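You operate a simulated robot arm through the tools that you are given. There is no shell and no other tool. Be economical: measure what you need, move in short steps, check, and stop when the job is done.

Carry out the task below with a simulated two-armed robot. There is one attempt and no reset: what you move stays moved.

## Task
Work the orange sub's freed piston through its stroke and load it for a second push.
Fine: hold the sub to draw the piston to its red band, then press it home; seat of the push frame, stop bar over it.

Only the result counts: the job must be done as asked and must still hold three seconds after the hand-in. Knocking over, shifting, dropping, spilling or breaking anything else fails it.

## Robot
Two 7-joint arms with two-finger parallel grippers on one trunk, on a base that drives. Base frame: it is fixed to the floor where the robot stands at the start and does not move with it; the origin is under the middle of the robot, x ahead of it, y to its left, z up; the surface under the hand at the start is at about z = 745. Lengths are in mm, angles in degrees, forces in N, time in s.
The left shoulder is at the start at [70, 134, 1251], the right one opposite. With the tool pointing down near the work surface each hand reaches from about 100 to 600 mm from the robot's upright axis, wherever it stands, measured 20 degrees to its own side. Places, roughly: piston of the orange banded sub [500, 100, 800]; piston of the purple banded sub [500, 300, 800]; seat of the push frame [500, -200, 800]; stop bar [600, -200, 1000]. Payload 1.57 kg a hand.
Tool frame (each hand has its own): the origin (TCP) lies between the finger pads and is the grasp point; the fingertips stand 30 mm ahead of it; z points along the fingers, y is the line along which they close. The gripper opens to 80 mm. The fingers are 17 mm wide and 12 mm thick; the gripper's body (40 by 82 mm) begins 80 mm behind the TCP.
Orientation is that of the tool frame in the base frame, as [roll, pitch, yaw] about the fixed x, y, z axes, in that order (R = Rz(yaw) Ry(pitch) Rx(roll)). With the fingers straight down and closing along the base's y, the tool's x points along the base's -x, its y along +y and its z along -z.

## Interface
- The arms move only by the tool arm_command. It takes "left_commands", "right_commands" or both (then of equal length, played together; a hand with none holds still); each is one flat list of numbers, 7 for each row, row after row: the shift along the base's x, y, z in mm, then the turn, a rotation vector about the base's x, y, z in degrees, then the finger opening in mm, from 0 to 80. In form: [dx, dy, dz, wx, wy, wz, grip, dx, dy, dz, wx, wy, wz, grip, ...]. A call has 1 to 12 rows; each row is the pose to reach, as a shift and turn from the pose commanded when the call began. Rows are played at 5 a second. More than 50 mm and 8.6 degrees between two rows, or a gripper value outside its range, and nothing of the call is played. Where a pose cannot be reached the arm comes as near as it can. A force on the tool above 50 N (or 10 N above the force at the start of the call, whichever is more), or a blocked arm, ends the call early, and 0.2 s more pass. The fingers move at their own pace (about 153 mm/s each) and stop on an object; they squeeze with about 25 N. The grip force told is the motor's: it shows also when the fingers shut on nothing. Time passes only in rows, and 0.2 s behind the last, so rows that repeat a pose let the fingers close. It gives the time, the measured TCP pose, the force on the tool (base axes), the opening and the grip force at its end, in the units of the frame above (readings bear some noise), with the torque about the TCP (base axes, N m) and any sound that the robot's microphone picked up.
- Cameras (640 x 400 px; columns grow to the right, rows downward): "scene" is now at [137.4, 2.6, 1468.4]; the picture's right is [0.03, -1.00, 0.00], its down [-0.67, -0.02, -0.74] and it looks along [0.74, 0.02, -0.67] (base axes); focal length 257 px, centre (320, 200). "left" rides on the left gripper at [72, 7, -122] in its tool frame; the picture's right is [-0.09, 1.00, 0.00], its down [-0.84, -0.08, -0.54] and it looks along [-0.54, -0.05, 0.84] (tool axes); focal length 238 px, centre (320, 200). "right" rides on the right gripper at [72, -7, -122] in its tool frame; the picture's right is [0.09, 1.00, 0.00], its down [-0.84, 0.08, -0.54] and it looks along [-0.54, 0.05, 0.84] (tool axes); focal length 238 px, centre (320, 200). There is no depth. A picture from a camera that has moved, and an enlarged one, comes with that camera's place and axes in the base frame and with its lens.
- get_image(camera): a new picture of that camera. The clock stands still meanwhile.
- lift_body(by): slides the trunk up (or, below 0, down) by that many mm; the arms and the scene camera ride with it, the base frame stays. It gives what a move gives, with no picture.
- steer(legs): drives the robot by 1 to 6 legs, each [ahead, left, turn to the left] in mm, mm and degrees, along the robot's own axes; the way and the turn of a leg run together, so that a leg with both is an arc; at most 1500 mm and 180 degrees a leg. The arms and the cameras ride along, it lands a little off, and it stops where it bumps. It gives what a move gives.
- pan_tilt(pan, tilt): turns the head with the scene camera to pan (to the left, within 86 degrees either way) and tilt (down, from -29 to 69), counted from straight ahead of the robot. It gives what a move gives.
- enlarge(camera, box): a new picture of the part [left, top, right, bottom] of that camera's present view, enlarged. The clock stands still meanwhile.
- finish_job(): hands the job in; it is judged then, once.

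Go step by step. Nothing tells you exact positions but the pictures and the camera data: compare them with the known pose of the tool, close in by small moves and look again before you grip or let go. The budget is 120 turns and 92 pictures, counting those below and the enlarged ones. Unless the task says otherwise, let go and move clear before handing in, and close with one line.

The tools are called after "Request:" as name(argument=value, ...) on one line, values as JSON. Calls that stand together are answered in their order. arm_command: Moves the arms, as the interface text tells. Its arguments: {"type":"object","properties":{"left_commands":{"type":"array","items":{"type":"number"}},"right_commands":{"type":"array","items":{"type":"number"}}},"required":[]} The other tools are called the same way: lift_body (by) slides the trunk up or down; steer (legs) drives the base; pan_tilt (pan, tilt) turns the head that bears the scene camera; get_image (camera) takes a picture; enlarge (camera, box) takes an enlarged picture of a part of a camera's view; finish_job () hands the job in.

At the start:

```text
t: 0.0
left_ee_pos: [466.3, 196.7, 1148.6]
left_tool_rot: [-179.9, 0.0, -179.9]
left_wrist_force: [-0.2, 0.1, -0.1]
left_moment: [0.0, 0.01, 0.01]
left_grip_width: 80.1
left_grip_force: 0.0
right_ee_pos: [436.6, -117.7, 1221.5]
right_tool_rot: [180.0, 0.0, 180.0]
right_wrist_force: [0.6, 0.1, 0.6]
right_moment: [-0.01, 0.01, -0.03]
right_grip_width: 80.0
right_grip_force: 0.0
trunk travel left (down, up): [-825.0, 115.0]
robot x, y, heading: [1.3, 0.5, 0.0]
head pan, tilt: [1.5, 42.2]
```

scene: 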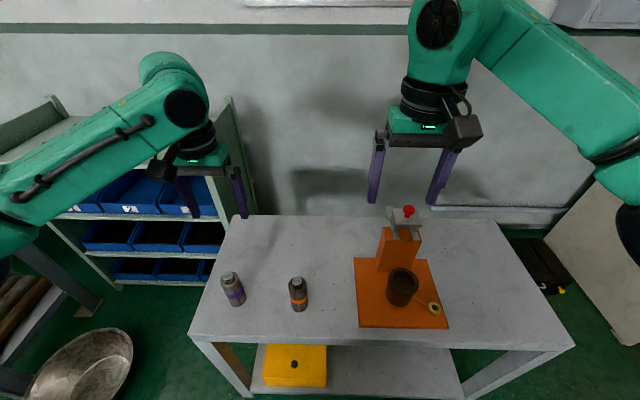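
right: 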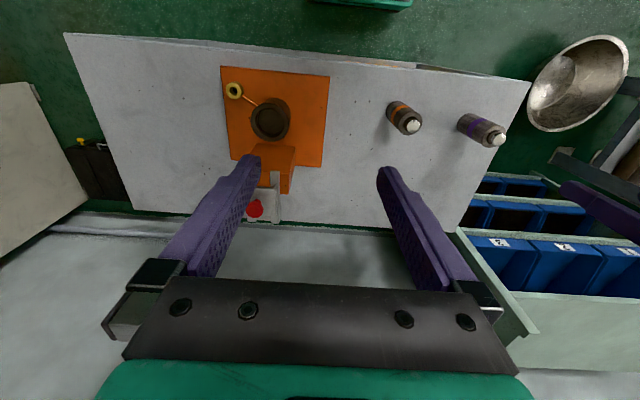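
left: 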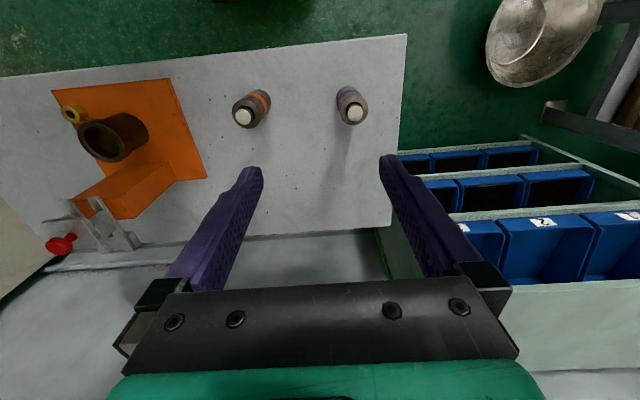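

I see two banded cylinders (purple at left, orange nearer the middle) and an orange push frame with a cup seat, a yellow ring and a stop bar with a red knob. I'll look closer first.

Request:
enlarge(camera="scene", box=[200, 250, 340, 338])

Request:
enlarge(camera="scene", box=[330, 195, 490, 335])

Request:
enlarge(camera="left", box=[30, 60, 290, 260])

```text
4.55 times, centred on (270, 294) of scene
camera zoom: at [137.4, 2.6, 1468.4], right [0.03, -1.0, 0.0], down [-0.67, -0.02, -0.74], along [0.74, 0.02, -0.67], focal length 1167 px, centre (547, -227)
```

zoom: 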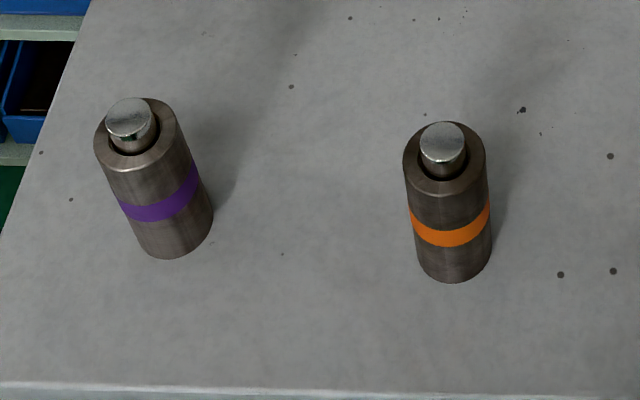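

```text
2.86 times, centred on (410, 265) of scene
camera zoom: at [137.4, 2.6, 1468.4], right [0.03, -1.0, 0.0], down [-0.67, -0.02, -0.74], along [0.74, 0.02, -0.67], focal length 734 px, centre (63, 14)
```

zoom: 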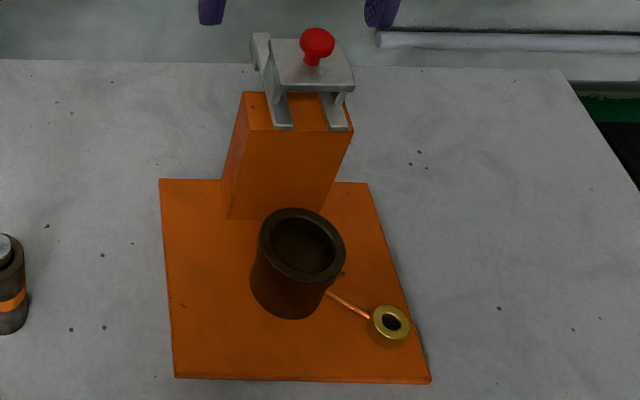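

```text
2.00 times, centred on (160, 160) of left
camera zoom: at [394.8, 205.1, 1269.7], right [0.09, 1.0, 0.0], down [0.84, -0.08, 0.54], along [0.54, -0.05, -0.84], focal length 477 px, centre (640, 280)
```

zoom: 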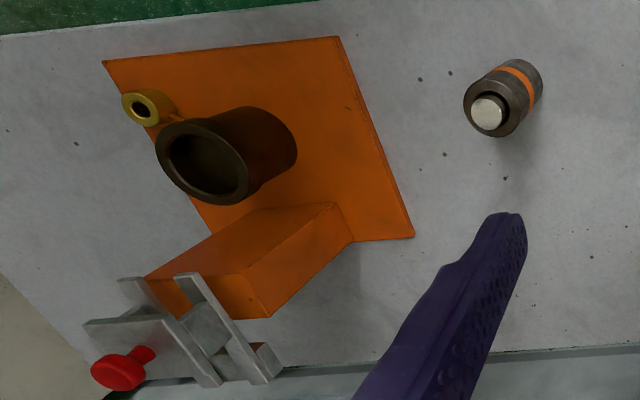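

The orange sub stands near (493, 73), about 94 mm tall and 48 mm wide, with its piston sticking out about 20 mm. The seat cup is near (520, -217). I'll bring the left hand over the sub and look from closer in.

Request:
arm_command(left_commands=[7, -31, -30, 0, 0, 0, 80, 14, -62, -60, 0, 0, 0, 80, 21, -93, -90, 0, 0, 0, 80, 27, -124, -120, 0, 0, 0, 80])

Request:
get_image(camera="left")

Request:
get_image(camera="scene")

```text
t: 1.0
left_ee_pos: [492.5, 72.0, 1029.0]
left_tool_rot: [-180.0, -0.2, -180.0]
left_wrist_force: [0.5, -0.6, 0.0]
left_moment: [0.02, 0.02, 0.03]
left_grip_width: 80.0
left_grip_force: 0.2
right_ee_pos: [437.9, -119.5, 1220.9]
right_tool_rot: [179.9, -0.1, -179.9]
right_wrist_force: [-0.8, -0.4, -0.1]
right_moment: [0.02, 0.03, -0.02]
right_grip_width: 79.9
right_grip_force: 0.0
trunk travel left (down, up): [-825.0, 115.0]
robot x, y, heading: [-1.6, 1.0, -0.1]
head pan, tilt: [1.5, 42.2]
```

```text
85 pictures are left
camera left: at [421.7, 79.2, 1149.4], right [0.09, 1.0, 0.0], down [0.84, -0.08, 0.54], along [0.54, -0.05, -0.84], focal length 238 px, centre (320, 200)
```

left: 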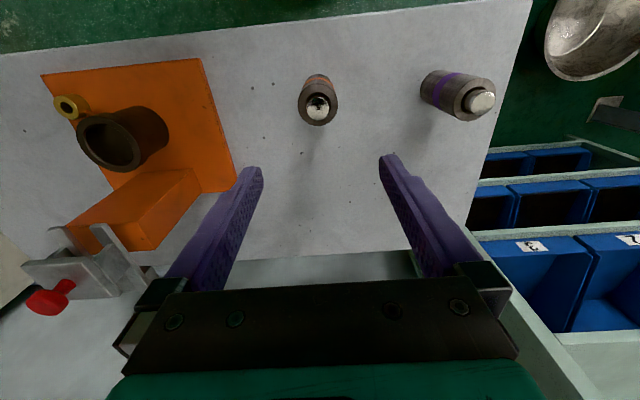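

```text
84 pictures are left
camera scene: at [138.5, 0.7, 1468.3], right [0.03, -1.0, 0.0], down [-0.67, -0.02, -0.74], along [0.74, 0.02, -0.67], focal length 257 px, centre (320, 200)
```

scene: 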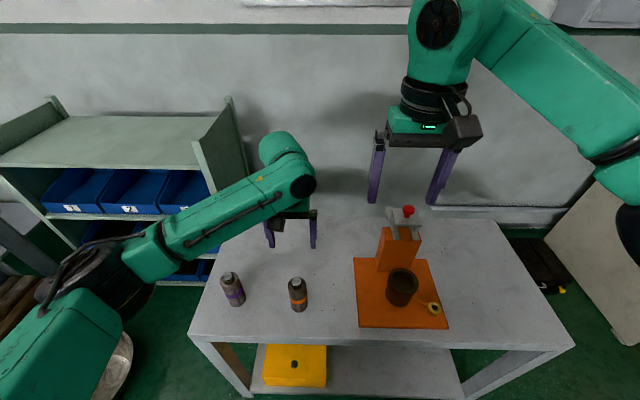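

The rough triangulation of the piston is off by 10 mm or so. I'll enlarge this view to refine it.

Request:
enlarge(camera="left", box=[270, 60, 370, 140])

Request:
enlarge(camera="right", box=[190, 50, 450, 230])

```text
5.00 times, centred on (320, 100) of left
camera zoom: at [421.7, 79.2, 1149.4], right [0.09, 1.0, 0.0], down [0.84, -0.08, 0.54], along [0.54, -0.05, -0.84], focal length 1192 px, centre (320, 700)
```

zoom: 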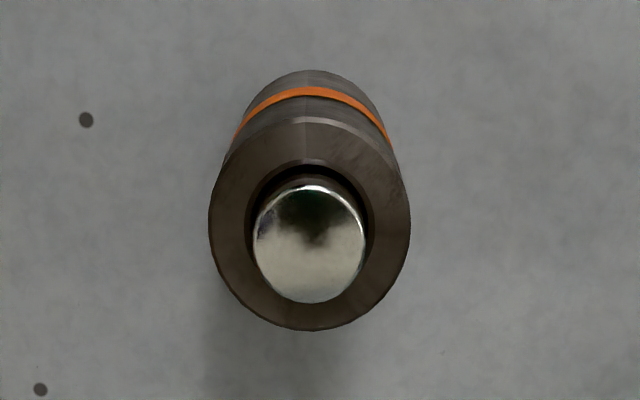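

```text
2.22 times, centred on (320, 140) of right
camera zoom: at [364.9, -126.4, 1343.7], right [-0.09, 1.0, 0.0], down [0.84, 0.08, 0.54], along [0.54, 0.05, -0.84], focal length 530 px, centre (320, 333)
```

zoom: 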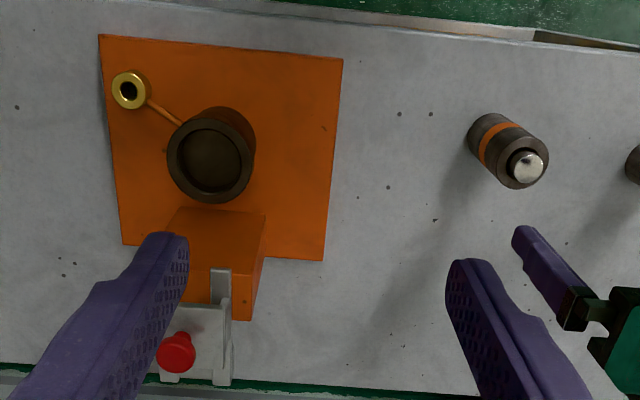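

Averaging the two views puts the sub's axis near x=484, y=72, with the body top at about z=840. I'll move the left hand aside and bring the right hand in, tilted 45°, in front of the sub.

Request:
arm_command(left_commands=[0, 15, 10, 0, 0, 0, 80, 0, 30, 20, 0, 0, 0, 80, 0, 45, 30, 0, 0, 0, 80, 0, 60, 40, 0, 0, 0, 80, 0, 75, 50, 0, 0, 0, 80, 0, 90, 60, 0, 0, 0, 80, 0, 105, 70, 0, 0, 0, 80, 0, 120, 80, 0, 0, 0, 80, 0, 135, 90, 0, 0, 0, 80, 0, 150, 100, 0, 0, 0, 80], right_commands=[-4, 19, -34, 0, -4.5, 0, 80, -8, 38, -68, 0, -9, 0, 80, -12, 57, -102, 0, -13.5, 0, 80, -16, 76, -136, 0, -18, 0, 80, -20, 95, -170, 0, -22.5, 0, 80, -24, 114, -204, 0, -27, 0, 80, -28, 133, -238, 0, -31.5, 0, 80, -32, 152, -272, 0, -36, 0, 80, -36, 171, -306, 0, -40.5, 0, 80, -40, 191, -336, 0, -45, 0, 80])

Request:
get_image(camera="right")

Request:
get_image(camera="scene")

```text
t: 3.2
left_ee_pos: [492.2, 224.6, 1127.6]
left_tool_rot: [-179.9, 0.0, -179.9]
left_wrist_force: [1.0, 0.2, 1.0]
left_moment: [-0.01, 0.0, -0.04]
left_grip_width: 79.9
left_grip_force: 0.0
right_ee_pos: [397.8, 73.3, 887.4]
right_tool_rot: [179.9, 45.2, 180.0]
right_wrist_force: [0.3, 0.5, 0.7]
right_moment: [-0.04, -0.03, 0.02]
right_grip_width: 79.9
right_grip_force: 0.1
trunk travel left (down, up): [-825.0, 115.0]
robot x, y, heading: [0.8, -3.7, 0.1]
head pan, tilt: [1.5, 42.2]
```

```text
81 pictures are left
camera right: at [260.1, 66.6, 921.6], right [-0.07, 1.0, -0.07], down [0.21, 0.08, 0.98], along [0.98, 0.05, -0.21], focal length 238 px, centre (320, 200)
```

right: 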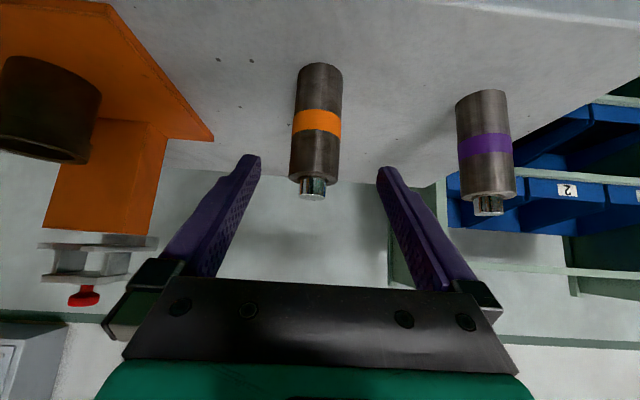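

```text
80 pictures are left
camera scene: at [136.7, 5.0, 1468.5], right [0.03, -1.0, 0.0], down [-0.67, -0.02, -0.74], along [0.74, 0.02, -0.67], focal length 257 px, centre (320, 200)
```

scene: 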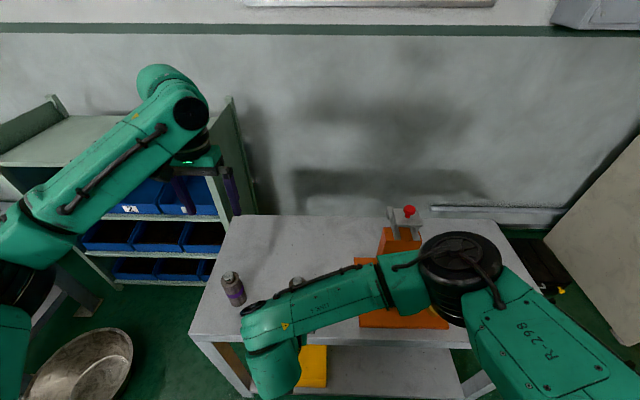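

From here the sub shows nearly side-on, upside down in the picture. I'll enlarge it to measure.

Request:
enlarge(camera="right", box=[230, 50, 410, 210])

Request:
enlarge(camera="right", box=[0, 20, 230, 320])

```text
2.50 times, centred on (320, 130) of right
camera zoom: at [260.1, 66.6, 921.6], right [-0.07, 1.0, -0.07], down [0.21, 0.08, 0.98], along [0.98, 0.05, -0.21], focal length 596 px, centre (320, 375)
```

zoom: 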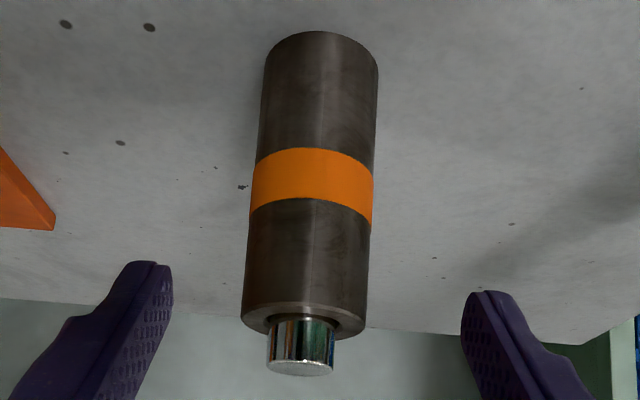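

```text
1.33 times, centred on (115, 170) of right
camera zoom: at [260.1, 66.6, 921.6], right [-0.07, 1.0, -0.07], down [0.21, 0.08, 0.98], along [0.98, 0.05, -0.21], focal length 318 px, centre (593, 240)
```

zoom: 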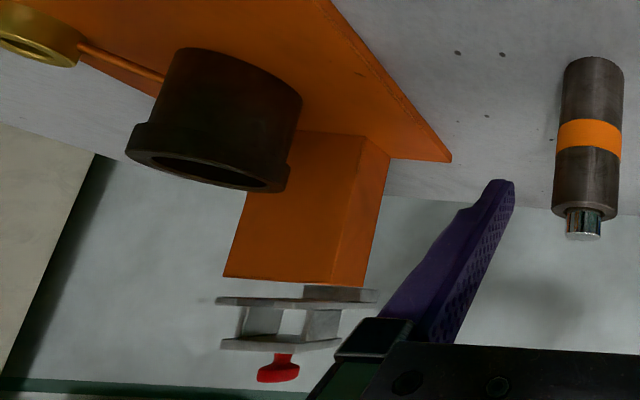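

The sub's axis is at about (480, 70), the body top near z=853 and the piston top near z=872. I'll advance the right hand along its approach so it straddles the body.

Request:
arm_command(right_commands=[20, -1, -22, 0, 0, 0, 80, 41, -2, -44, 0, 0, 0, 80, 62, -3, -66, 0, 0, 0, 80, 82, -3, -86, 0, 0, 0, 80])

Request:
get_image(camera="right")

Request:
get_image(camera="left")

```text
t: 4.2
left_ee_pos: [494.3, 222.8, 1126.8]
left_tool_rot: [-179.9, -0.1, -180.0]
left_wrist_force: [-0.1, -0.3, 0.2]
left_moment: [-0.03, 0.0, 0.02]
left_grip_width: 80.2
left_grip_force: 0.0
right_ee_pos: [477.2, 70.7, 797.8]
right_tool_rot: [180.0, 45.0, -179.9]
right_wrist_force: [0.5, -0.8, 0.5]
right_moment: [-0.02, 0.02, -0.01]
right_grip_width: 79.7
right_grip_force: 0.0
trunk travel left (down, up): [-825.0, 115.0]
robot x, y, heading: [-0.1, 3.6, -0.1]
head pan, tilt: [1.5, 42.2]
```

```text
77 pictures are left
camera right: at [339.9, 63.7, 836.0], right [-0.07, 1.0, -0.06], down [0.21, 0.08, 0.98], along [0.98, 0.05, -0.21], focal length 238 px, centre (320, 200)
```

right: 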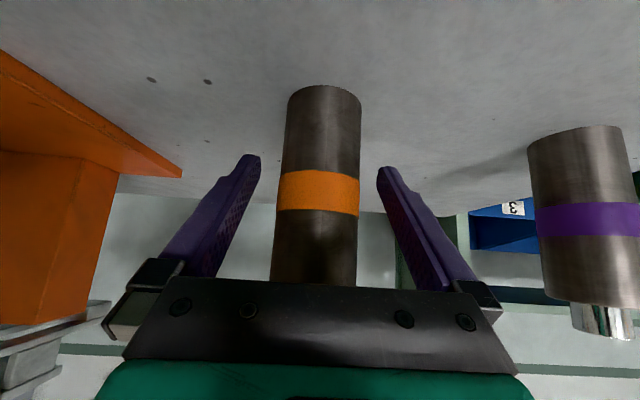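

```text
76 pictures are left
camera left: at [422.9, 230.7, 1248.4], right [0.09, 1.0, 0.0], down [0.84, -0.08, 0.54], along [0.54, -0.05, -0.84], focal length 238 px, centre (320, 200)
```

left: 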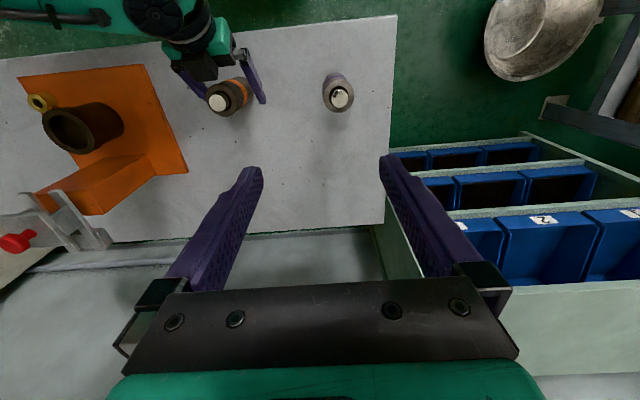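

The fingers straddle the band and are centred on it. I'll close the right hand on the sub while the left hand moves over the piston, staying high.

Request:
arm_command(right_commands=[0, 0, 0, 0, 0, 0, 52, 0, 0, 0, 0, 0, 0, 30, 0, 0, 0, 0, 0, 0, 30, 0, 0, 0, 0, 0, 0, 30], left_commands=[0, -35, -10, 0, 0, 0, 60, -5, -72, -20, 0, 0, 0, 60, -10, -110, -40, 0, 0, 0, 60, -14, -152, -60, 0, 0, 0, 60])

Request:
get_image(camera="left")

Request:
get_image(camera="right")

```text
t: 5.2
left_ee_pos: [482.0, 69.9, 1066.9]
left_tool_rot: [-179.9, 0.1, -179.9]
left_wrist_force: [-0.3, 0.4, 0.9]
left_moment: [0.01, 0.01, 0.01]
left_grip_width: 59.9
left_grip_force: 0.2
right_ee_pos: [476.5, 70.5, 800.5]
right_tool_rot: [179.8, 45.1, 179.9]
right_wrist_force: [-0.4, 2.5, -0.2]
right_moment: [-0.07, -0.02, 0.03]
right_grip_width: 47.6
right_grip_force: 25.0
trunk travel left (down, up): [-825.0, 115.0]
robot x, y, heading: [2.2, -2.5, 0.2]
head pan, tilt: [1.5, 42.2]
```

```text
75 pictures are left
camera left: at [410.2, 77.4, 1188.5], right [0.09, 1.0, 0.0], down [0.84, -0.08, 0.54], along [0.54, -0.05, -0.84], focal length 238 px, centre (320, 200)
```

left: 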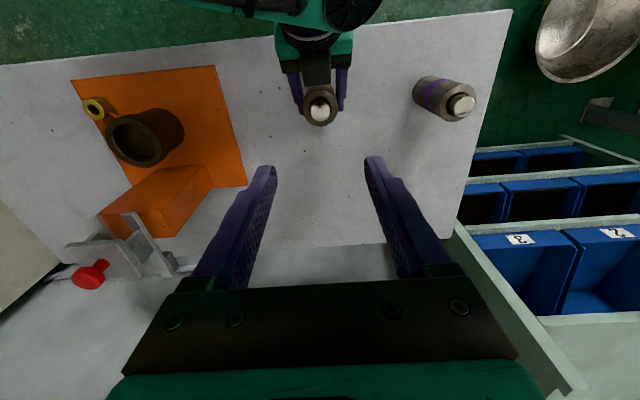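

```text
74 pictures are left
camera right: at [339.2, 63.0, 836.4], right [-0.07, 1.0, -0.06], down [0.21, 0.07, 0.98], along [0.98, 0.05, -0.21], focal length 238 px, centre (320, 200)
```

right: 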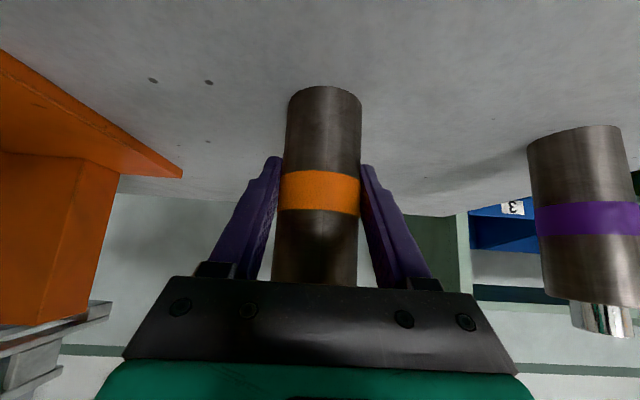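

The sub is held (47.6 mm at 25 N) and the piston is right under the left hand. I'll lower the left hand to just above grasp height.

Request:
arm_command(left_commands=[0, 0, -35, 0, 0, 0, 50, 0, 0, -70, 0, 0, 0, 50, 0, 0, -105, 0, 0, 0, 50, -1, 1, -140, 0, 0, 0, 50])

Request:
get_image(camera="left")

```text
t: 6.2
left_ee_pos: [479.6, 72.4, 928.3]
left_tool_rot: [-179.9, 0.0, -179.9]
left_wrist_force: [0.1, 0.1, -0.7]
left_moment: [-0.02, 0.02, -0.02]
left_grip_width: 49.8
left_grip_force: 0.0
right_ee_pos: [475.5, 70.6, 799.8]
right_tool_rot: [179.9, 44.9, -180.0]
right_wrist_force: [-2.4, 0.3, 0.1]
right_moment: [-0.06, -0.09, 0.02]
right_grip_width: 47.8
right_grip_force: 24.8
trunk travel left (down, up): [-825.0, 115.0]
robot x, y, heading: [-0.0, 2.3, -0.1]
head pan, tilt: [1.5, 42.2]
```

```text
73 pictures are left
camera left: at [407.7, 79.5, 1049.8], right [0.09, 1.0, 0.0], down [0.84, -0.08, 0.54], along [0.54, -0.05, -0.84], focal length 238 px, centre (320, 200)
```

left: 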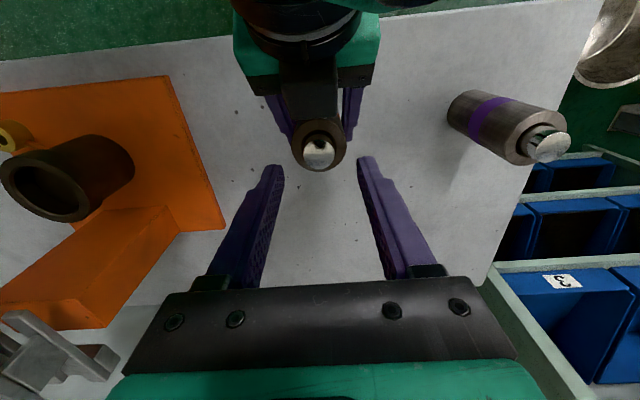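

The piston is centred between the left fingers at about (478, 72). I'll go down 39 mm and close on it.

Request:
arm_command(left_commands=[0, 0, -13, 0, 0, 0, 50, -1, 0, -26, 0, 0, 0, 50, -1, 0, -39, 0, 0, 0, 50, -1, 0, -39, 0, 0, 0, 40, -1, 0, -39, 0, 0, 0, 10, -1, 0, -39, 0, 0, 0, 10, -1, 0, -39, 0, 0, 0, 10])

Request:
get_image(camera="left")

```text
t: 7.3
left_ee_pos: [481.5, 70.6, 893.6]
left_tool_rot: [-179.5, 0.5, 179.9]
left_wrist_force: [4.6, 1.8, 2.6]
left_moment: [-0.81, 2.18, -0.62]
left_grip_width: 25.0
left_grip_force: 24.7
right_ee_pos: [474.8, 70.6, 799.8]
right_tool_rot: [-179.8, 45.1, -179.5]
right_wrist_force: [4.1, 2.1, 6.2]
right_moment: [-0.14, 0.14, 0.09]
right_grip_width: 47.6
right_grip_force: 25.8
trunk travel left (down, up): [-825.0, 115.0]
robot x, y, heading: [0.6, -1.7, 0.2]
head pan, tilt: [1.5, 42.2]
stopped in row 5 (left hand): the force on the tool passed its limit at 52 N (the readings are from after the stop); the commanded pose is now the measured one
```

```text
72 pictures are left
camera left: at [407.7, 79.6, 1014.4], right [0.1, 1.0, -0.01], down [0.83, -0.08, 0.55], along [0.55, -0.06, -0.84], focal length 238 px, centre (320, 200)
```

left: 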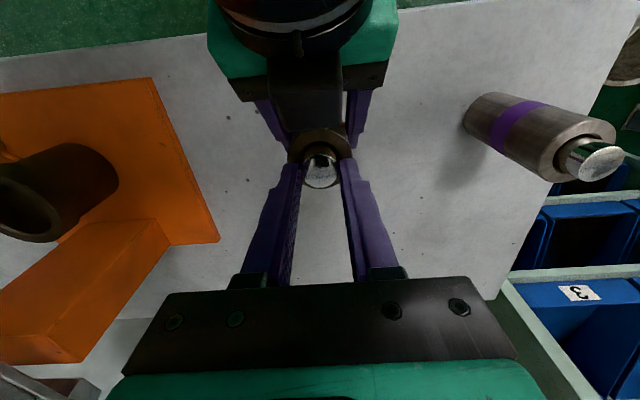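

The left hand has the piston at 25 mm; it stopped when the tips touched the body top, and the leftover force is small. I'll draw slowly upward and watch for the red band.

Request:
arm_command(left_commands=[0, 0, 2, 0, 0, 0, 10, 0, 0, 4, 0, 0, 0, 10, 0, 0, 6, 0, 0, 0, 10, 0, 0, 8, 0, 0, 0, 10, 0, 0, 10, 0, 0, 0, 10], right_commands=[0, 0, 0, 0, 0, 0, 30, 0, 0, 0, 0, 0, 0, 30, 0, 0, 0, 0, 0, 0, 30, 0, 0, 0, 0, 0, 0, 30, 0, 0, 0, 0, 0, 0, 30])

Request:
enlarge(camera="left", box=[260, 100, 380, 200])

Request:
get_image(camera="right")

```text
t: 8.5
left_ee_pos: [482.2, 71.8, 901.6]
left_tool_rot: [-179.5, 0.3, 179.8]
left_wrist_force: [-3.1, -4.5, -7.4]
left_moment: [-0.1, 0.17, 0.09]
left_grip_width: 25.1
left_grip_force: 25.1
right_ee_pos: [476.6, 70.9, 798.1]
right_tool_rot: [-179.9, 44.9, -179.7]
right_wrist_force: [3.3, 4.9, 8.5]
right_moment: [-0.28, 0.08, -0.09]
right_grip_width: 47.5
right_grip_force: 25.4
trunk travel left (down, up): [-825.0, 115.0]
robot x, y, heading: [1.9, 3.0, -0.1]
head pan, tilt: [1.5, 42.2]
```

```text
4.00 times, centred on (320, 150) of left
camera zoom: at [408.9, 80.2, 1022.5], right [0.1, 1.0, -0.01], down [0.83, -0.08, 0.55], along [0.54, -0.06, -0.84], focal length 953 px, centre (320, 400)
```

zoom: 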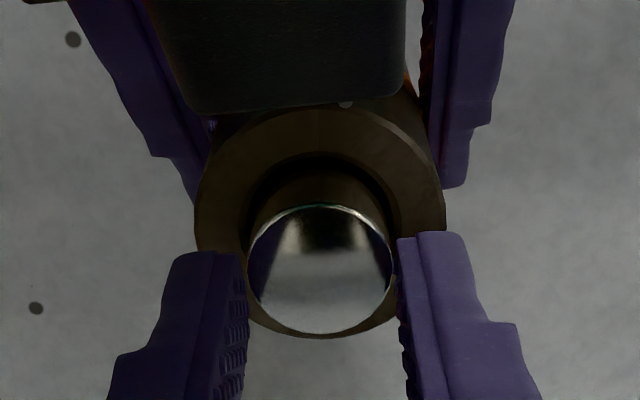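

```text
70 pictures are left
camera right: at [339.2, 62.9, 834.8], right [-0.07, 1.0, -0.07], down [0.21, 0.08, 0.97], along [0.98, 0.05, -0.21], focal length 238 px, centre (320, 200)
```

right: 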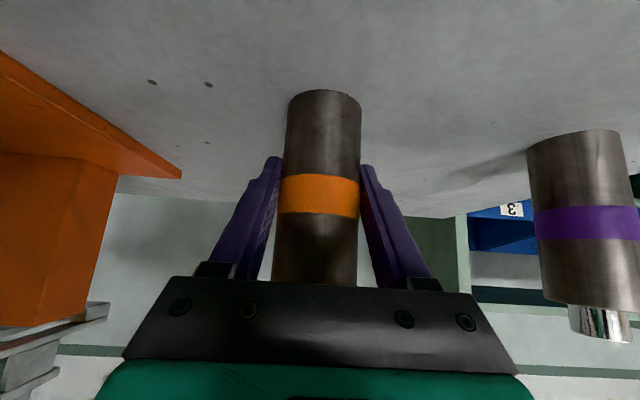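

The piston slides with about 7 N and the sub stays put. No red band yet, so I'll keep drawing.

Request:
arm_command(left_commands=[0, 0, 2, 0, 0, 0, 10, 0, 0, 4, 0, 0, 0, 10, 0, 0, 6, 0, 0, 0, 10, 0, 0, 8, 0, 0, 0, 10, 0, 0, 10, 0, 0, 0, 10], right_commands=[0, 0, 0, 0, 0, 0, 30, 0, 0, 0, 0, 0, 0, 30, 0, 0, 0, 0, 0, 0, 30, 0, 0, 0, 0, 0, 0, 30, 0, 0, 0, 0, 0, 0, 30])

Request:
enlarge(camera="left", box=[260, 100, 380, 200])

```text
t: 9.7
left_ee_pos: [480.1, 71.1, 912.6]
left_tool_rot: [-179.6, 0.5, 179.7]
left_wrist_force: [-0.1, 0.3, -0.3]
left_moment: [-0.01, 0.02, 0.0]
left_grip_width: 9.8
left_grip_force: 0.1
right_ee_pos: [475.2, 69.8, 798.9]
right_tool_rot: [-179.9, 44.8, -179.5]
right_wrist_force: [0.3, -1.1, -0.6]
right_moment: [0.05, 0.0, 0.0]
right_grip_width: 47.7
right_grip_force: 24.8
trunk travel left (down, up): [-825.0, 115.0]
robot x, y, heading: [2.3, -1.5, 0.2]
head pan, tilt: [1.5, 42.2]
```

```text
4.00 times, centred on (320, 150) of left
camera zoom: at [408.1, 79.4, 1033.8], right [0.09, 1.0, -0.01], down [0.83, -0.08, 0.55], along [0.55, -0.06, -0.84], focal length 953 px, centre (320, 400)
```

zoom: 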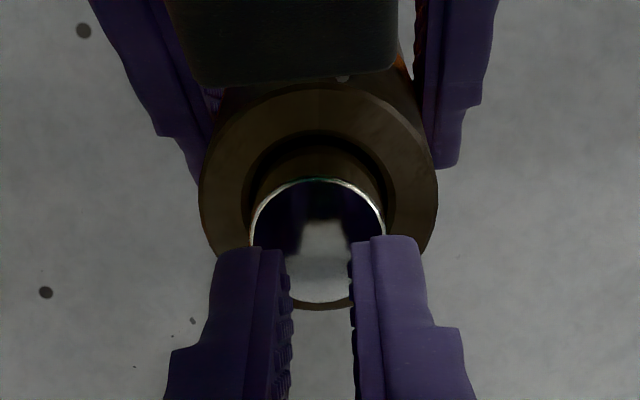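

The fingers slipped off the piston, and it's still about 20 mm out (top ~871, body top ~851). I'll reopen, go deeper until the tips are almost on the body top, and grip again.

Request:
arm_command(left_commands=[0, 0, 0, 0, 0, 0, 45, 0, 0, 0, 0, 0, 0, 45, 0, 0, -9, 0.3, 0, 0, 45, 0, 0, -18, 0.4, -0.4, 0.3, 45, 0, 0, -27, 0.4, -0.4, 0.3, 45, 0, 0, -27, 0.4, -0.4, 0.3, 45])

Request:
enlarge(camera="left", box=[260, 100, 380, 200])

```text
t: 11.2
left_ee_pos: [482.3, 70.3, 891.6]
left_tool_rot: [-179.8, 1.3, -179.8]
left_wrist_force: [3.5, 2.9, 2.1]
left_moment: [-0.45, 0.68, -0.31]
left_grip_width: 45.0
left_grip_force: 0.1
right_ee_pos: [471.8, 69.5, 796.6]
right_tool_rot: [-179.6, 44.7, -179.3]
right_wrist_force: [-1.1, 0.2, 2.9]
right_moment: [0.11, -0.02, 0.0]
right_grip_width: 46.9
right_grip_force: 25.0
trunk travel left (down, up): [-825.0, 115.0]
robot x, y, heading: [-1.5, -2.9, -0.1]
head pan, tilt: [1.5, 42.2]
stopped in row 6 (left hand): the force on the tool passed its limit at 52 N (the readings are from after the stop); the commanded pose is now the measured one
```

```text
4.00 times, centred on (320, 150) of left
camera zoom: at [408.1, 78.5, 1011.0], right [0.09, 1.0, 0.0], down [0.82, -0.07, 0.56], along [0.56, -0.05, -0.83], focal length 953 px, centre (320, 400)
```

zoom: 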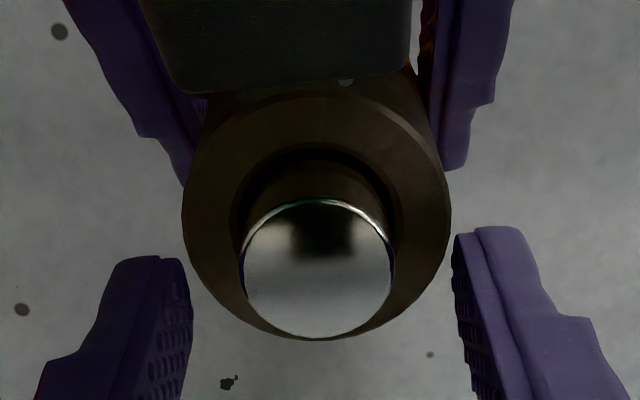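

Something other than the fingertips touched: the tips are open and clear of the piston. I'll look from the head to see where the arms meet.

Request:
get_image(camera="scene")

Request:
get_image(camera="left")

```text
67 pictures are left
camera scene: at [136.6, 2.2, 1468.5], right [0.03, -1.0, 0.0], down [-0.67, -0.02, -0.74], along [0.74, 0.02, -0.67], focal length 257 px, centre (320, 200)
```

scene: 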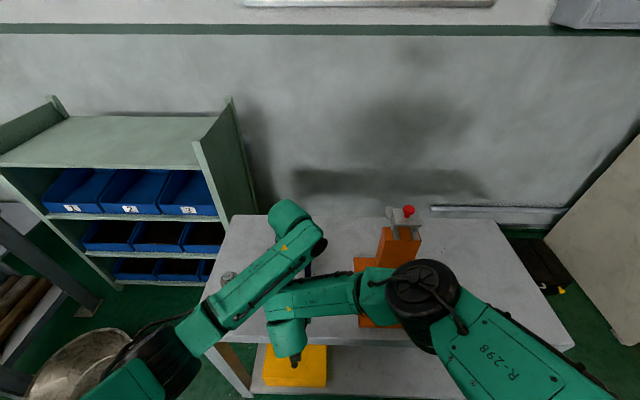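

```text
66 pictures are left
camera left: at [408.1, 78.5, 1011.0], right [0.09, 1.0, 0.0], down [0.82, -0.07, 0.56], along [0.56, -0.05, -0.83], focal length 238 px, centre (320, 200)
```

left: 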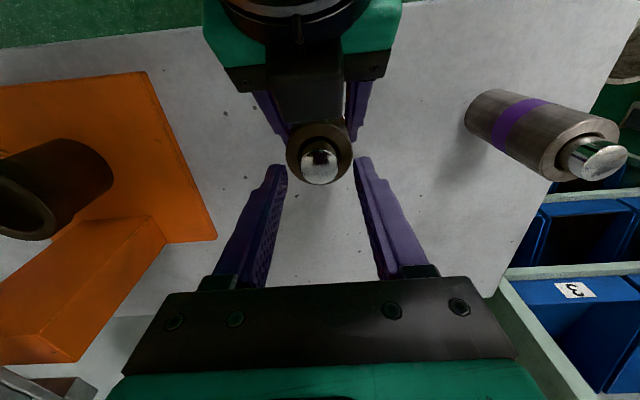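

The left forearm is bumping the right wrist. I'll raise the left hand, open the right, swing it 45° around the sub so it comes in from the right-rear, and regrip.

Request:
arm_command(left_commands=[0, 0, 30, 0, -0.6, 0, 45, 0, 0, 60, 0, -1.3, 0, 45, 0, 0, 90, 0, -1.3, 0, 45, 0, 0, 110, 0, -1.3, 0, 45], right_commands=[0, 0, 0, 0, 0, 0, 47, 0, 0, 0, 0, 0, 0, 50, 0, 0, 0, 0, 0, 0, 60, 0, 0, 0, 0, 0, 0, 80])

Request:
get_image(camera="right")

```text
t: 12.2
left_ee_pos: [482.3, 71.6, 1000.3]
left_tool_rot: [-179.9, 2.5, -179.9]
left_wrist_force: [-0.7, -0.2, 0.4]
left_moment: [0.0, -0.03, 0.01]
left_grip_width: 45.0
left_grip_force: 0.0
right_ee_pos: [473.5, 71.1, 796.3]
right_tool_rot: [-179.6, 44.5, -179.3]
right_wrist_force: [0.6, -0.8, -0.1]
right_moment: [0.02, 0.01, 0.01]
right_grip_width: 79.9
right_grip_force: 0.0
trunk travel left (down, up): [-825.0, 115.0]
robot x, y, heading: [0.5, -5.1, -0.2]
head pan, tilt: [1.5, 42.2]
```

```text
65 pictures are left
camera right: at [335.7, 62.6, 833.2], right [-0.07, 0.99, -0.07], down [0.21, 0.08, 0.97], along [0.97, 0.06, -0.22], focal length 238 px, centre (320, 200)
```

right: 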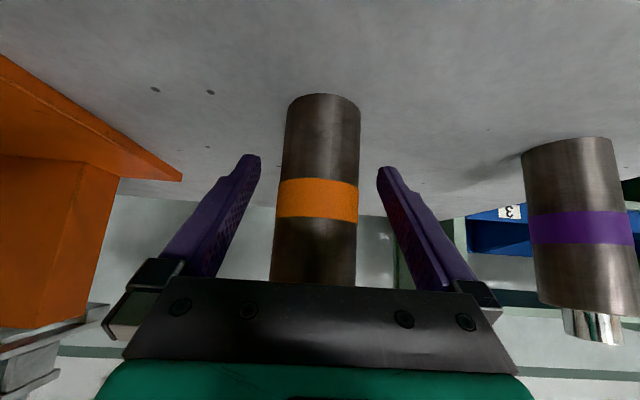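

The sub stands free. Now I'll swing the right hand around it and level the left.

Request:
arm_command(left_commands=[0, 10, 5, 0, 1, 0, 45, 0, 20, 10, 0, 2, 0, 45, 0, 30, 15, 0, 2.5, 0, 45, 0, 40, 20, 0, 2.5, 0, 45, 0, 50, 25, 0, 2.5, 0, 45, 0, 60, 30, 0, 2.5, 0, 45], right_commands=[1, 0, 0, 0, 0, 7.5, 80, 2, 0, 0, 0, 0, 15, 80, 3, -1, 0, 0, 0, 22.5, 80, 4, -1, 0, 0, 0, 30, 80, 4, -1, 0, 0, 0, 37.5, 80, 4, -1, 0, 0, 0, 45, 80])

Request:
get_image(camera="right")

Request:
get_image(camera="scene")

```text
t: 13.6
left_ee_pos: [484.0, 131.1, 1030.6]
left_tool_rot: [-179.9, 0.0, -179.9]
left_wrist_force: [0.2, -0.3, 0.4]
left_moment: [0.01, 0.0, -0.03]
left_grip_width: 44.7
left_grip_force: 0.0
right_ee_pos: [477.1, 70.5, 796.3]
right_tool_rot: [-179.7, 44.7, -134.1]
right_wrist_force: [0.9, 0.2, -0.1]
right_moment: [0.01, 0.0, -0.02]
right_grip_width: 80.1
right_grip_force: 0.1
trunk travel left (down, up): [-825.0, 115.0]
robot x, y, heading: [0.4, -1.7, -0.3]
head pan, tilt: [1.5, 42.2]
```

```text
64 pictures are left
camera right: at [385.2, -33.1, 833.9], right [-0.76, 0.65, -0.07], down [0.09, 0.21, 0.97], along [0.65, 0.73, -0.22], focal length 238 px, centre (320, 200)
```

right: 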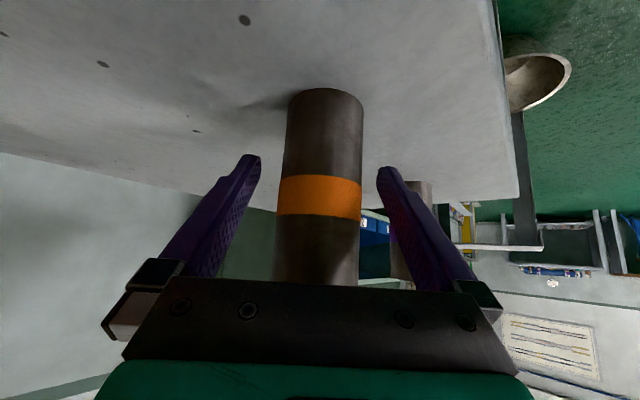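

```text
63 pictures are left
camera scene: at [137.8, 2.6, 1468.4], right [0.03, -1.0, 0.0], down [-0.67, -0.02, -0.74], along [0.74, 0.02, -0.67], focal length 257 px, centre (320, 200)
```

scene: 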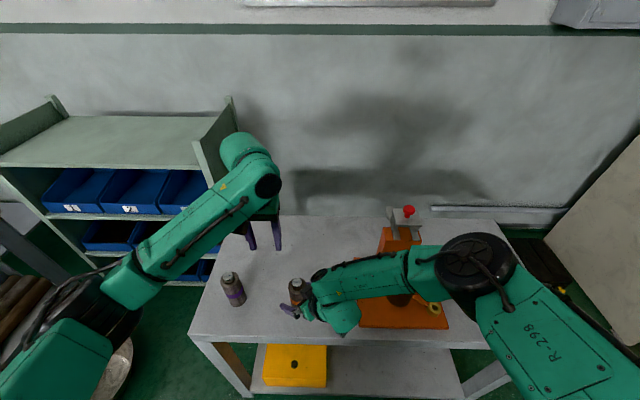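

There's much more room now. I'll close the right hand on the sub, then bring the left hand over the piston.

Request:
arm_command(left_commands=[0, 0, 0, 0, 0, 0, 45, 0, 0, 0, 0, 0, 0, 45, 0, 0, 0, 0, 0, 0, 45, -1, -20, -25, 0, 0, 0, 45, -2, -40, -50, 0, 0, 0, 45, -3, -60, -80, 0, 0, 0, 45, -3, -60, -105, 0, 0, 0, 45], right_commands=[0, 0, 0, 0, 0, 0, 52, 0, 0, 0, 0, 0, 0, 20, 0, 0, 0, 0, 0, 0, 20, 0, 0, 0, 0, 0, 0, 20, 0, 0, 0, 0, 0, 0, 20, 0, 0, 0, 0, 0, 0, 20, 0, 0, 0, 0, 0, 0, 20])

Request:
enlarge(camera="left", box=[240, 80, 400, 220])

```text
t: 15.2
left_ee_pos: [479.3, 71.8, 925.6]
left_tool_rot: [-179.8, 0.1, -179.6]
left_wrist_force: [0.0, 0.9, -1.1]
left_moment: [-0.02, -0.03, -0.07]
left_grip_width: 45.0
left_grip_force: 0.0
right_ee_pos: [476.9, 69.8, 797.0]
right_tool_rot: [-179.8, 44.6, -134.4]
right_wrist_force: [-0.2, 0.7, 2.0]
right_moment: [0.2, 0.15, 0.01]
right_grip_width: 47.7
right_grip_force: 25.1
trunk travel left (down, up): [-825.0, 115.0]
robot x, y, heading: [1.0, 1.6, 0.4]
head pan, tilt: [1.5, 42.2]
```

```text
2.86 times, centred on (320, 150) of left
camera zoom: at [407.9, 78.8, 1046.6], right [0.09, 1.0, 0.0], down [0.84, -0.07, 0.54], along [0.54, -0.05, -0.84], focal length 681 px, centre (320, 343)
```

zoom: 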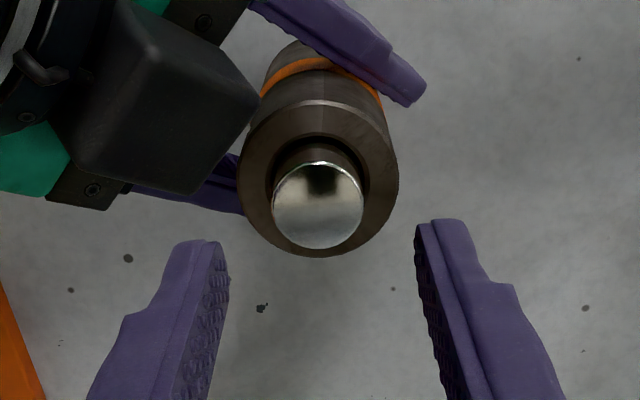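

The top of the right gripper body sits close to where a left finger must come down. I'll open the right hand, flatten it by 10°, lower it 12 mm, and regrip for clearance.

Request:
arm_command(right_commands=[0, 0, 0, 0, 0, 0, 50, 0, 0, 0, 0, 0, 0, 80, 0, 0, 0, 0, 0, 0, 80, 1, 0, -4, 2.4, -2.4, 0, 80, 2, 0, -8, 4.8, -4.8, 0, 80, 2, 0, -12, 7.1, -7.1, 0, 80, 2, 0, -12, 7.1, -7.1, 0, 52, 2, 0, -12, 7.1, -7.1, 0, 20, 2, 0, -12, 7.1, -7.1, 0, 20, 2, 0, -12, 7.1, -7.1, 0, 20])

Request:
get_image(camera="left")

Request:
get_image(camera="right")

```text
t: 17.4
left_ee_pos: [479.5, 70.7, 926.2]
left_tool_rot: [-179.7, 0.1, -179.9]
left_wrist_force: [-0.1, 0.0, 0.1]
left_moment: [-0.02, -0.02, 0.02]
left_grip_width: 45.2
left_grip_force: 0.0
right_ee_pos: [478.7, 68.1, 784.4]
right_tool_rot: [-179.4, 54.6, -134.1]
right_wrist_force: [-2.0, 0.8, 0.3]
right_moment: [0.23, 0.13, 0.03]
right_grip_width: 47.8
right_grip_force: 24.9
trunk travel left (down, up): [-825.0, 115.0]
robot x, y, heading: [-0.0, -1.2, 0.1]
head pan, tilt: [1.5, 42.2]
```

```text
61 pictures are left
camera left: at [408.0, 79.0, 1046.8], right [0.09, 1.0, 0.0], down [0.84, -0.07, 0.54], along [0.54, -0.05, -0.84], focal length 238 px, centre (320, 200)
```

left: 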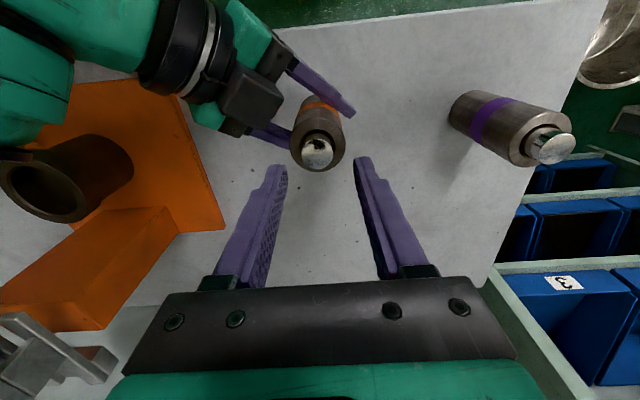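

```text
60 pictures are left
camera right: at [384.0, -36.7, 796.8], right [-0.75, 0.66, -0.08], down [-0.03, 0.09, 1.0], along [0.66, 0.75, -0.05], focal length 238 px, centre (320, 200)
```

right: 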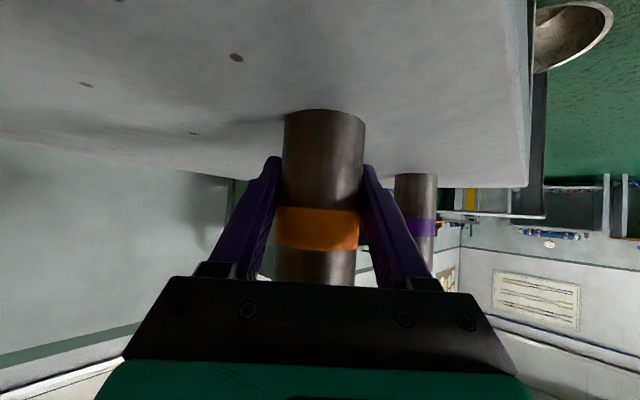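

Clearance looks good. I'll lower the left hand 41 mm, so the tips are just above the body top, and grip the piston.

Request:
arm_command(left_commands=[0, 0, -14, 0, 0, 0, 42, 0, 0, -28, 0, 0, 0, 42, 0, 0, -36, 0, 0, 0, 42, 0, 0, -41, 0, 0, 0, 42, 0, 0, -41, 0, 0, 0, 30, 0, 0, -41, 0, 0, 0, 5, 0, 0, -41, 0, 0, 0, 5, 0, 0, -41, 0, 0, 0, 5])

Request:
enlarge(camera="left", box=[250, 100, 390, 220])

```text
t: 19.2
left_ee_pos: [479.2, 69.7, 885.4]
left_tool_rot: [-179.7, 0.0, -179.9]
left_wrist_force: [-1.0, -10.8, 12.9]
left_moment: [-0.37, 0.14, 0.2]
left_grip_width: 25.0
left_grip_force: 25.5
right_ee_pos: [479.5, 70.5, 785.1]
right_tool_rot: [-179.5, 54.7, -134.1]
right_wrist_force: [3.1, 10.3, -1.7]
right_moment: [-0.5, 0.01, -0.16]
right_grip_width: 47.5
right_grip_force: 25.5
trunk travel left (down, up): [-825.0, 115.0]
robot x, y, heading: [5.7, 3.8, -0.1]
head pan, tilt: [1.5, 42.2]
```

```text
3.33 times, centred on (320, 160) of left
camera zoom: at [408.3, 77.9, 1006.3], right [0.09, 1.0, -0.01], down [0.84, -0.07, 0.54], along [0.54, -0.05, -0.84], focal length 794 px, centre (320, 333)
```

zoom: 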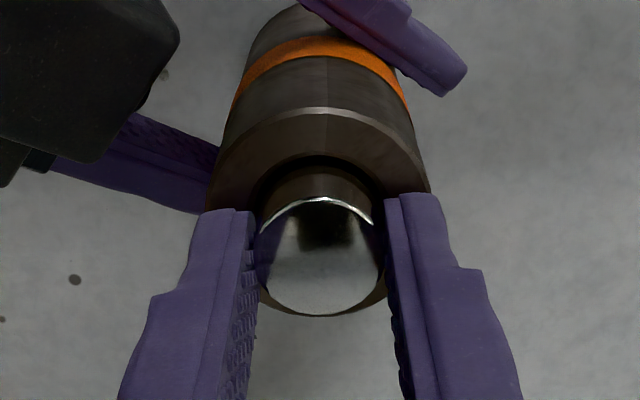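

The piston is gripped deep this time. I'll draw slowly and watch the force.

Request:
arm_command(left_commands=[0, -1, 1.5, 0, 0, 0, 5, 0, -1.5, 3, 0, 0, 0, 5, 0, -1.5, 4.5, 0, 0, 0, 5, 0, -1.5, 6, 0, 0, 0, 5, 0, -1.5, 8, 0, 0, 0, 5], right_commands=[0, 0, 0, 0, 0, 0, 20, 0, 0, 0, 0, 0, 0, 20, 0, 0, 0, 0, 0, 0, 20, 0, 0, 0, 0, 0, 0, 20, 0, 0, 0, 0, 0, 0, 20])

Request:
enlarge(camera="left", box=[250, 100, 390, 220])

```text
t: 20.4
left_ee_pos: [480.0, 70.1, 890.9]
left_tool_rot: [-180.0, -0.3, -179.9]
left_wrist_force: [-0.4, -2.9, -8.5]
left_moment: [-0.14, 0.07, 0.15]
left_grip_width: 24.9
left_grip_force: 24.8
right_ee_pos: [481.7, 67.9, 784.3]
right_tool_rot: [-179.4, 54.7, -134.3]
right_wrist_force: [-0.4, 3.1, 8.9]
right_moment: [-0.18, -0.12, -0.17]
right_grip_width: 47.5
right_grip_force: 25.1
trunk travel left (down, up): [-825.0, 115.0]
robot x, y, heading: [-1.3, 0.0, 0.2]
head pan, tilt: [1.5, 42.2]
```

```text
3.33 times, centred on (320, 160) of left
camera zoom: at [408.5, 77.1, 1013.2], right [0.09, 1.0, 0.0], down [0.84, -0.07, 0.54], along [0.54, -0.05, -0.84], focal length 794 px, centre (320, 333)
```

zoom: 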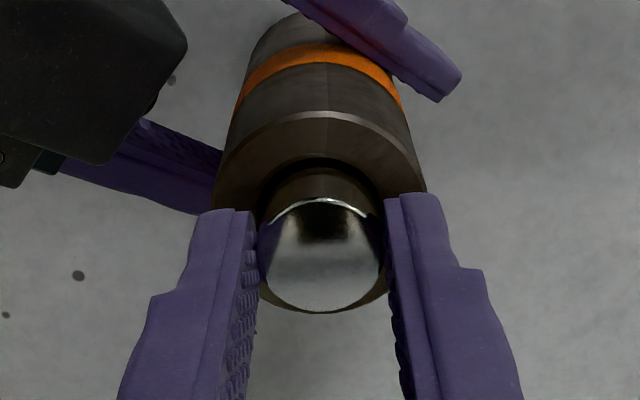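

The piston moves with the fingers this time, at about 8 N. Continuing the draw.

Request:
arm_command(left_commands=[0, 0, 1.5, 0, 0, 0, 5, 0, 0, 3, 0, 0, 0, 5, 0, 0, 4.5, 0, 0, 0, 5, 0, 0, 6, 0, 0, 0, 5, 0, 0, 8, 0, 0, 0, 5], right_commands=[0, 0, 0, 0, 0, 0, 20, 0, 0, 0, 0, 0, 0, 20, 0, 0, 0, 0, 0, 0, 20, 0, 0, 0, 0, 0, 0, 20, 0, 0, 0, 0, 0, 0, 20])

Request:
enlarge(camera="left", box=[250, 100, 390, 220])

```text
t: 21.6
left_ee_pos: [479.5, 70.3, 900.0]
left_tool_rot: [-179.9, 0.0, -179.7]
left_wrist_force: [0.9, -0.1, -7.5]
left_moment: [-0.03, 0.02, 0.13]
left_grip_width: 24.5
left_grip_force: 24.9
right_ee_pos: [480.1, 69.4, 783.6]
right_tool_rot: [-179.5, 54.6, -134.1]
right_wrist_force: [-0.2, 0.2, 10.6]
right_moment: [0.07, -0.21, -0.16]
right_grip_width: 47.5
right_grip_force: 25.0
trunk travel left (down, up): [-825.0, 115.0]
robot x, y, heading: [-1.5, 0.5, 0.0]
head pan, tilt: [1.5, 42.2]
```

```text
3.33 times, centred on (320, 160) of left
camera zoom: at [408.8, 77.4, 1021.4], right [0.09, 1.0, 0.0], down [0.84, -0.07, 0.54], along [0.54, -0.05, -0.84], focal length 794 px, centre (320, 333)
```

zoom: 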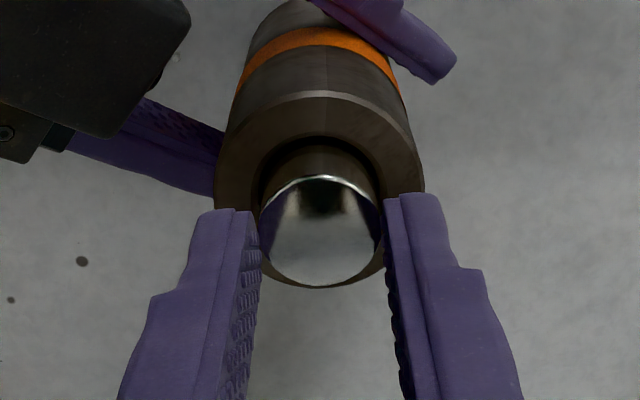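

The piston slipped in the pads again after perhaps 2 mm. I'll regrip deep and pull much more slowly with holds, in case the resistance is viscous.

Request:
arm_command(left_commands=[0, 0, 0, 0, 0, 0, 40, 0, 0, 0, 0, 0, 0, 40, 0, 0, -8, 0, 0, 0, 40, 0, 0, -15, 0, 0, 0, 40, 0, 0, -15, 0, 0, 0, 26, 0, 0, -15, 0, 0, 0, 0, 0, 0, -15, 0, 0, 0, 0, 0, 0, -15, 0, 0, 0, 0])

Request:
arm_command(left_commands=[0, 0, 0.5, 0, 0, 0, 0, 0, 0, 1, 0, 0, 0, 0, 0, 0, 1.5, 0, 0, 0, 0, 0, 0, 2, 0, 0, 0, 0, 0, 0, 2, 0, 0, 0, 0, 0, 0, 2, 0, 0, 0, 0])

Request:
arm_command(left_commands=[0, 0, 0, 0, 0, 0, 0, 0, 0, 0, 0, 0, 0, 0, 0, 0, 0, 0, 0, 0, 0, 0, 0, 0, 0, 0, 0, 0, 0, 0, 0, 0, 0, 0, 0])

Request:
enlarge(camera="left", box=[250, 100, 390, 220])

```text
t: 23.4
left_ee_pos: [479.3, 69.6, 884.2]
left_tool_rot: [-179.9, 0.0, -179.8]
left_wrist_force: [-0.4, 1.3, 0.1]
left_moment: [-0.12, -0.06, 0.11]
left_grip_width: 24.9
left_grip_force: 24.8
right_ee_pos: [478.8, 69.0, 783.1]
right_tool_rot: [-179.5, 54.6, -134.3]
right_wrist_force: [-0.9, -1.7, -0.1]
right_moment: [0.29, 0.03, -0.1]
right_grip_width: 47.7
right_grip_force: 25.0
trunk travel left (down, up): [-825.0, 115.0]
robot x, y, heading: [2.4, 1.1, 0.1]
head pan, tilt: [1.5, 42.2]
```

```text
t: 24.8
left_ee_pos: [481.3, 69.7, 886.6]
left_tool_rot: [-179.8, -0.1, -179.8]
left_wrist_force: [5.3, 5.9, -6.1]
left_moment: [0.05, -0.35, 0.08]
left_grip_width: 25.0
left_grip_force: 25.4
right_ee_pos: [479.7, 68.7, 784.2]
right_tool_rot: [-179.5, 54.6, -134.2]
right_wrist_force: [-5.2, -5.2, 6.3]
right_moment: [0.52, -0.26, -0.1]
right_grip_width: 47.5
right_grip_force: 24.6
trunk travel left (down, up): [-825.0, 115.0]
robot x, y, heading: [0.6, 2.1, 0.0]
head pan, tilt: [1.5, 42.2]
```

```text
t: 26.0
left_ee_pos: [478.8, 69.6, 887.1]
left_tool_rot: [-179.7, -0.1, -179.7]
left_wrist_force: [0.8, 4.0, -1.5]
left_moment: [0.02, 0.16, 0.13]
left_grip_width: 24.8
left_grip_force: 24.9
right_ee_pos: [480.4, 68.7, 784.5]
right_tool_rot: [-179.6, 54.6, -134.2]
right_wrist_force: [0.0, -3.3, 1.3]
right_moment: [0.41, -0.2, -0.18]
right_grip_width: 47.9
right_grip_force: 25.2
trunk travel left (down, up): [-825.0, 115.0]
robot x, y, heading: [0.3, -1.4, 0.0]
head pan, tilt: [1.5, 42.2]
```

```text
3.33 times, centred on (320, 160) of left
camera zoom: at [408.6, 76.9, 1008.3], right [0.09, 1.0, 0.0], down [0.84, -0.07, 0.54], along [0.54, -0.05, -0.84], focal length 794 px, centre (320, 333)
```

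zoom: 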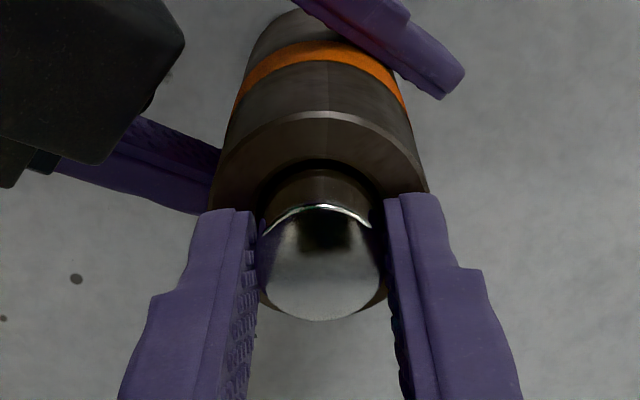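

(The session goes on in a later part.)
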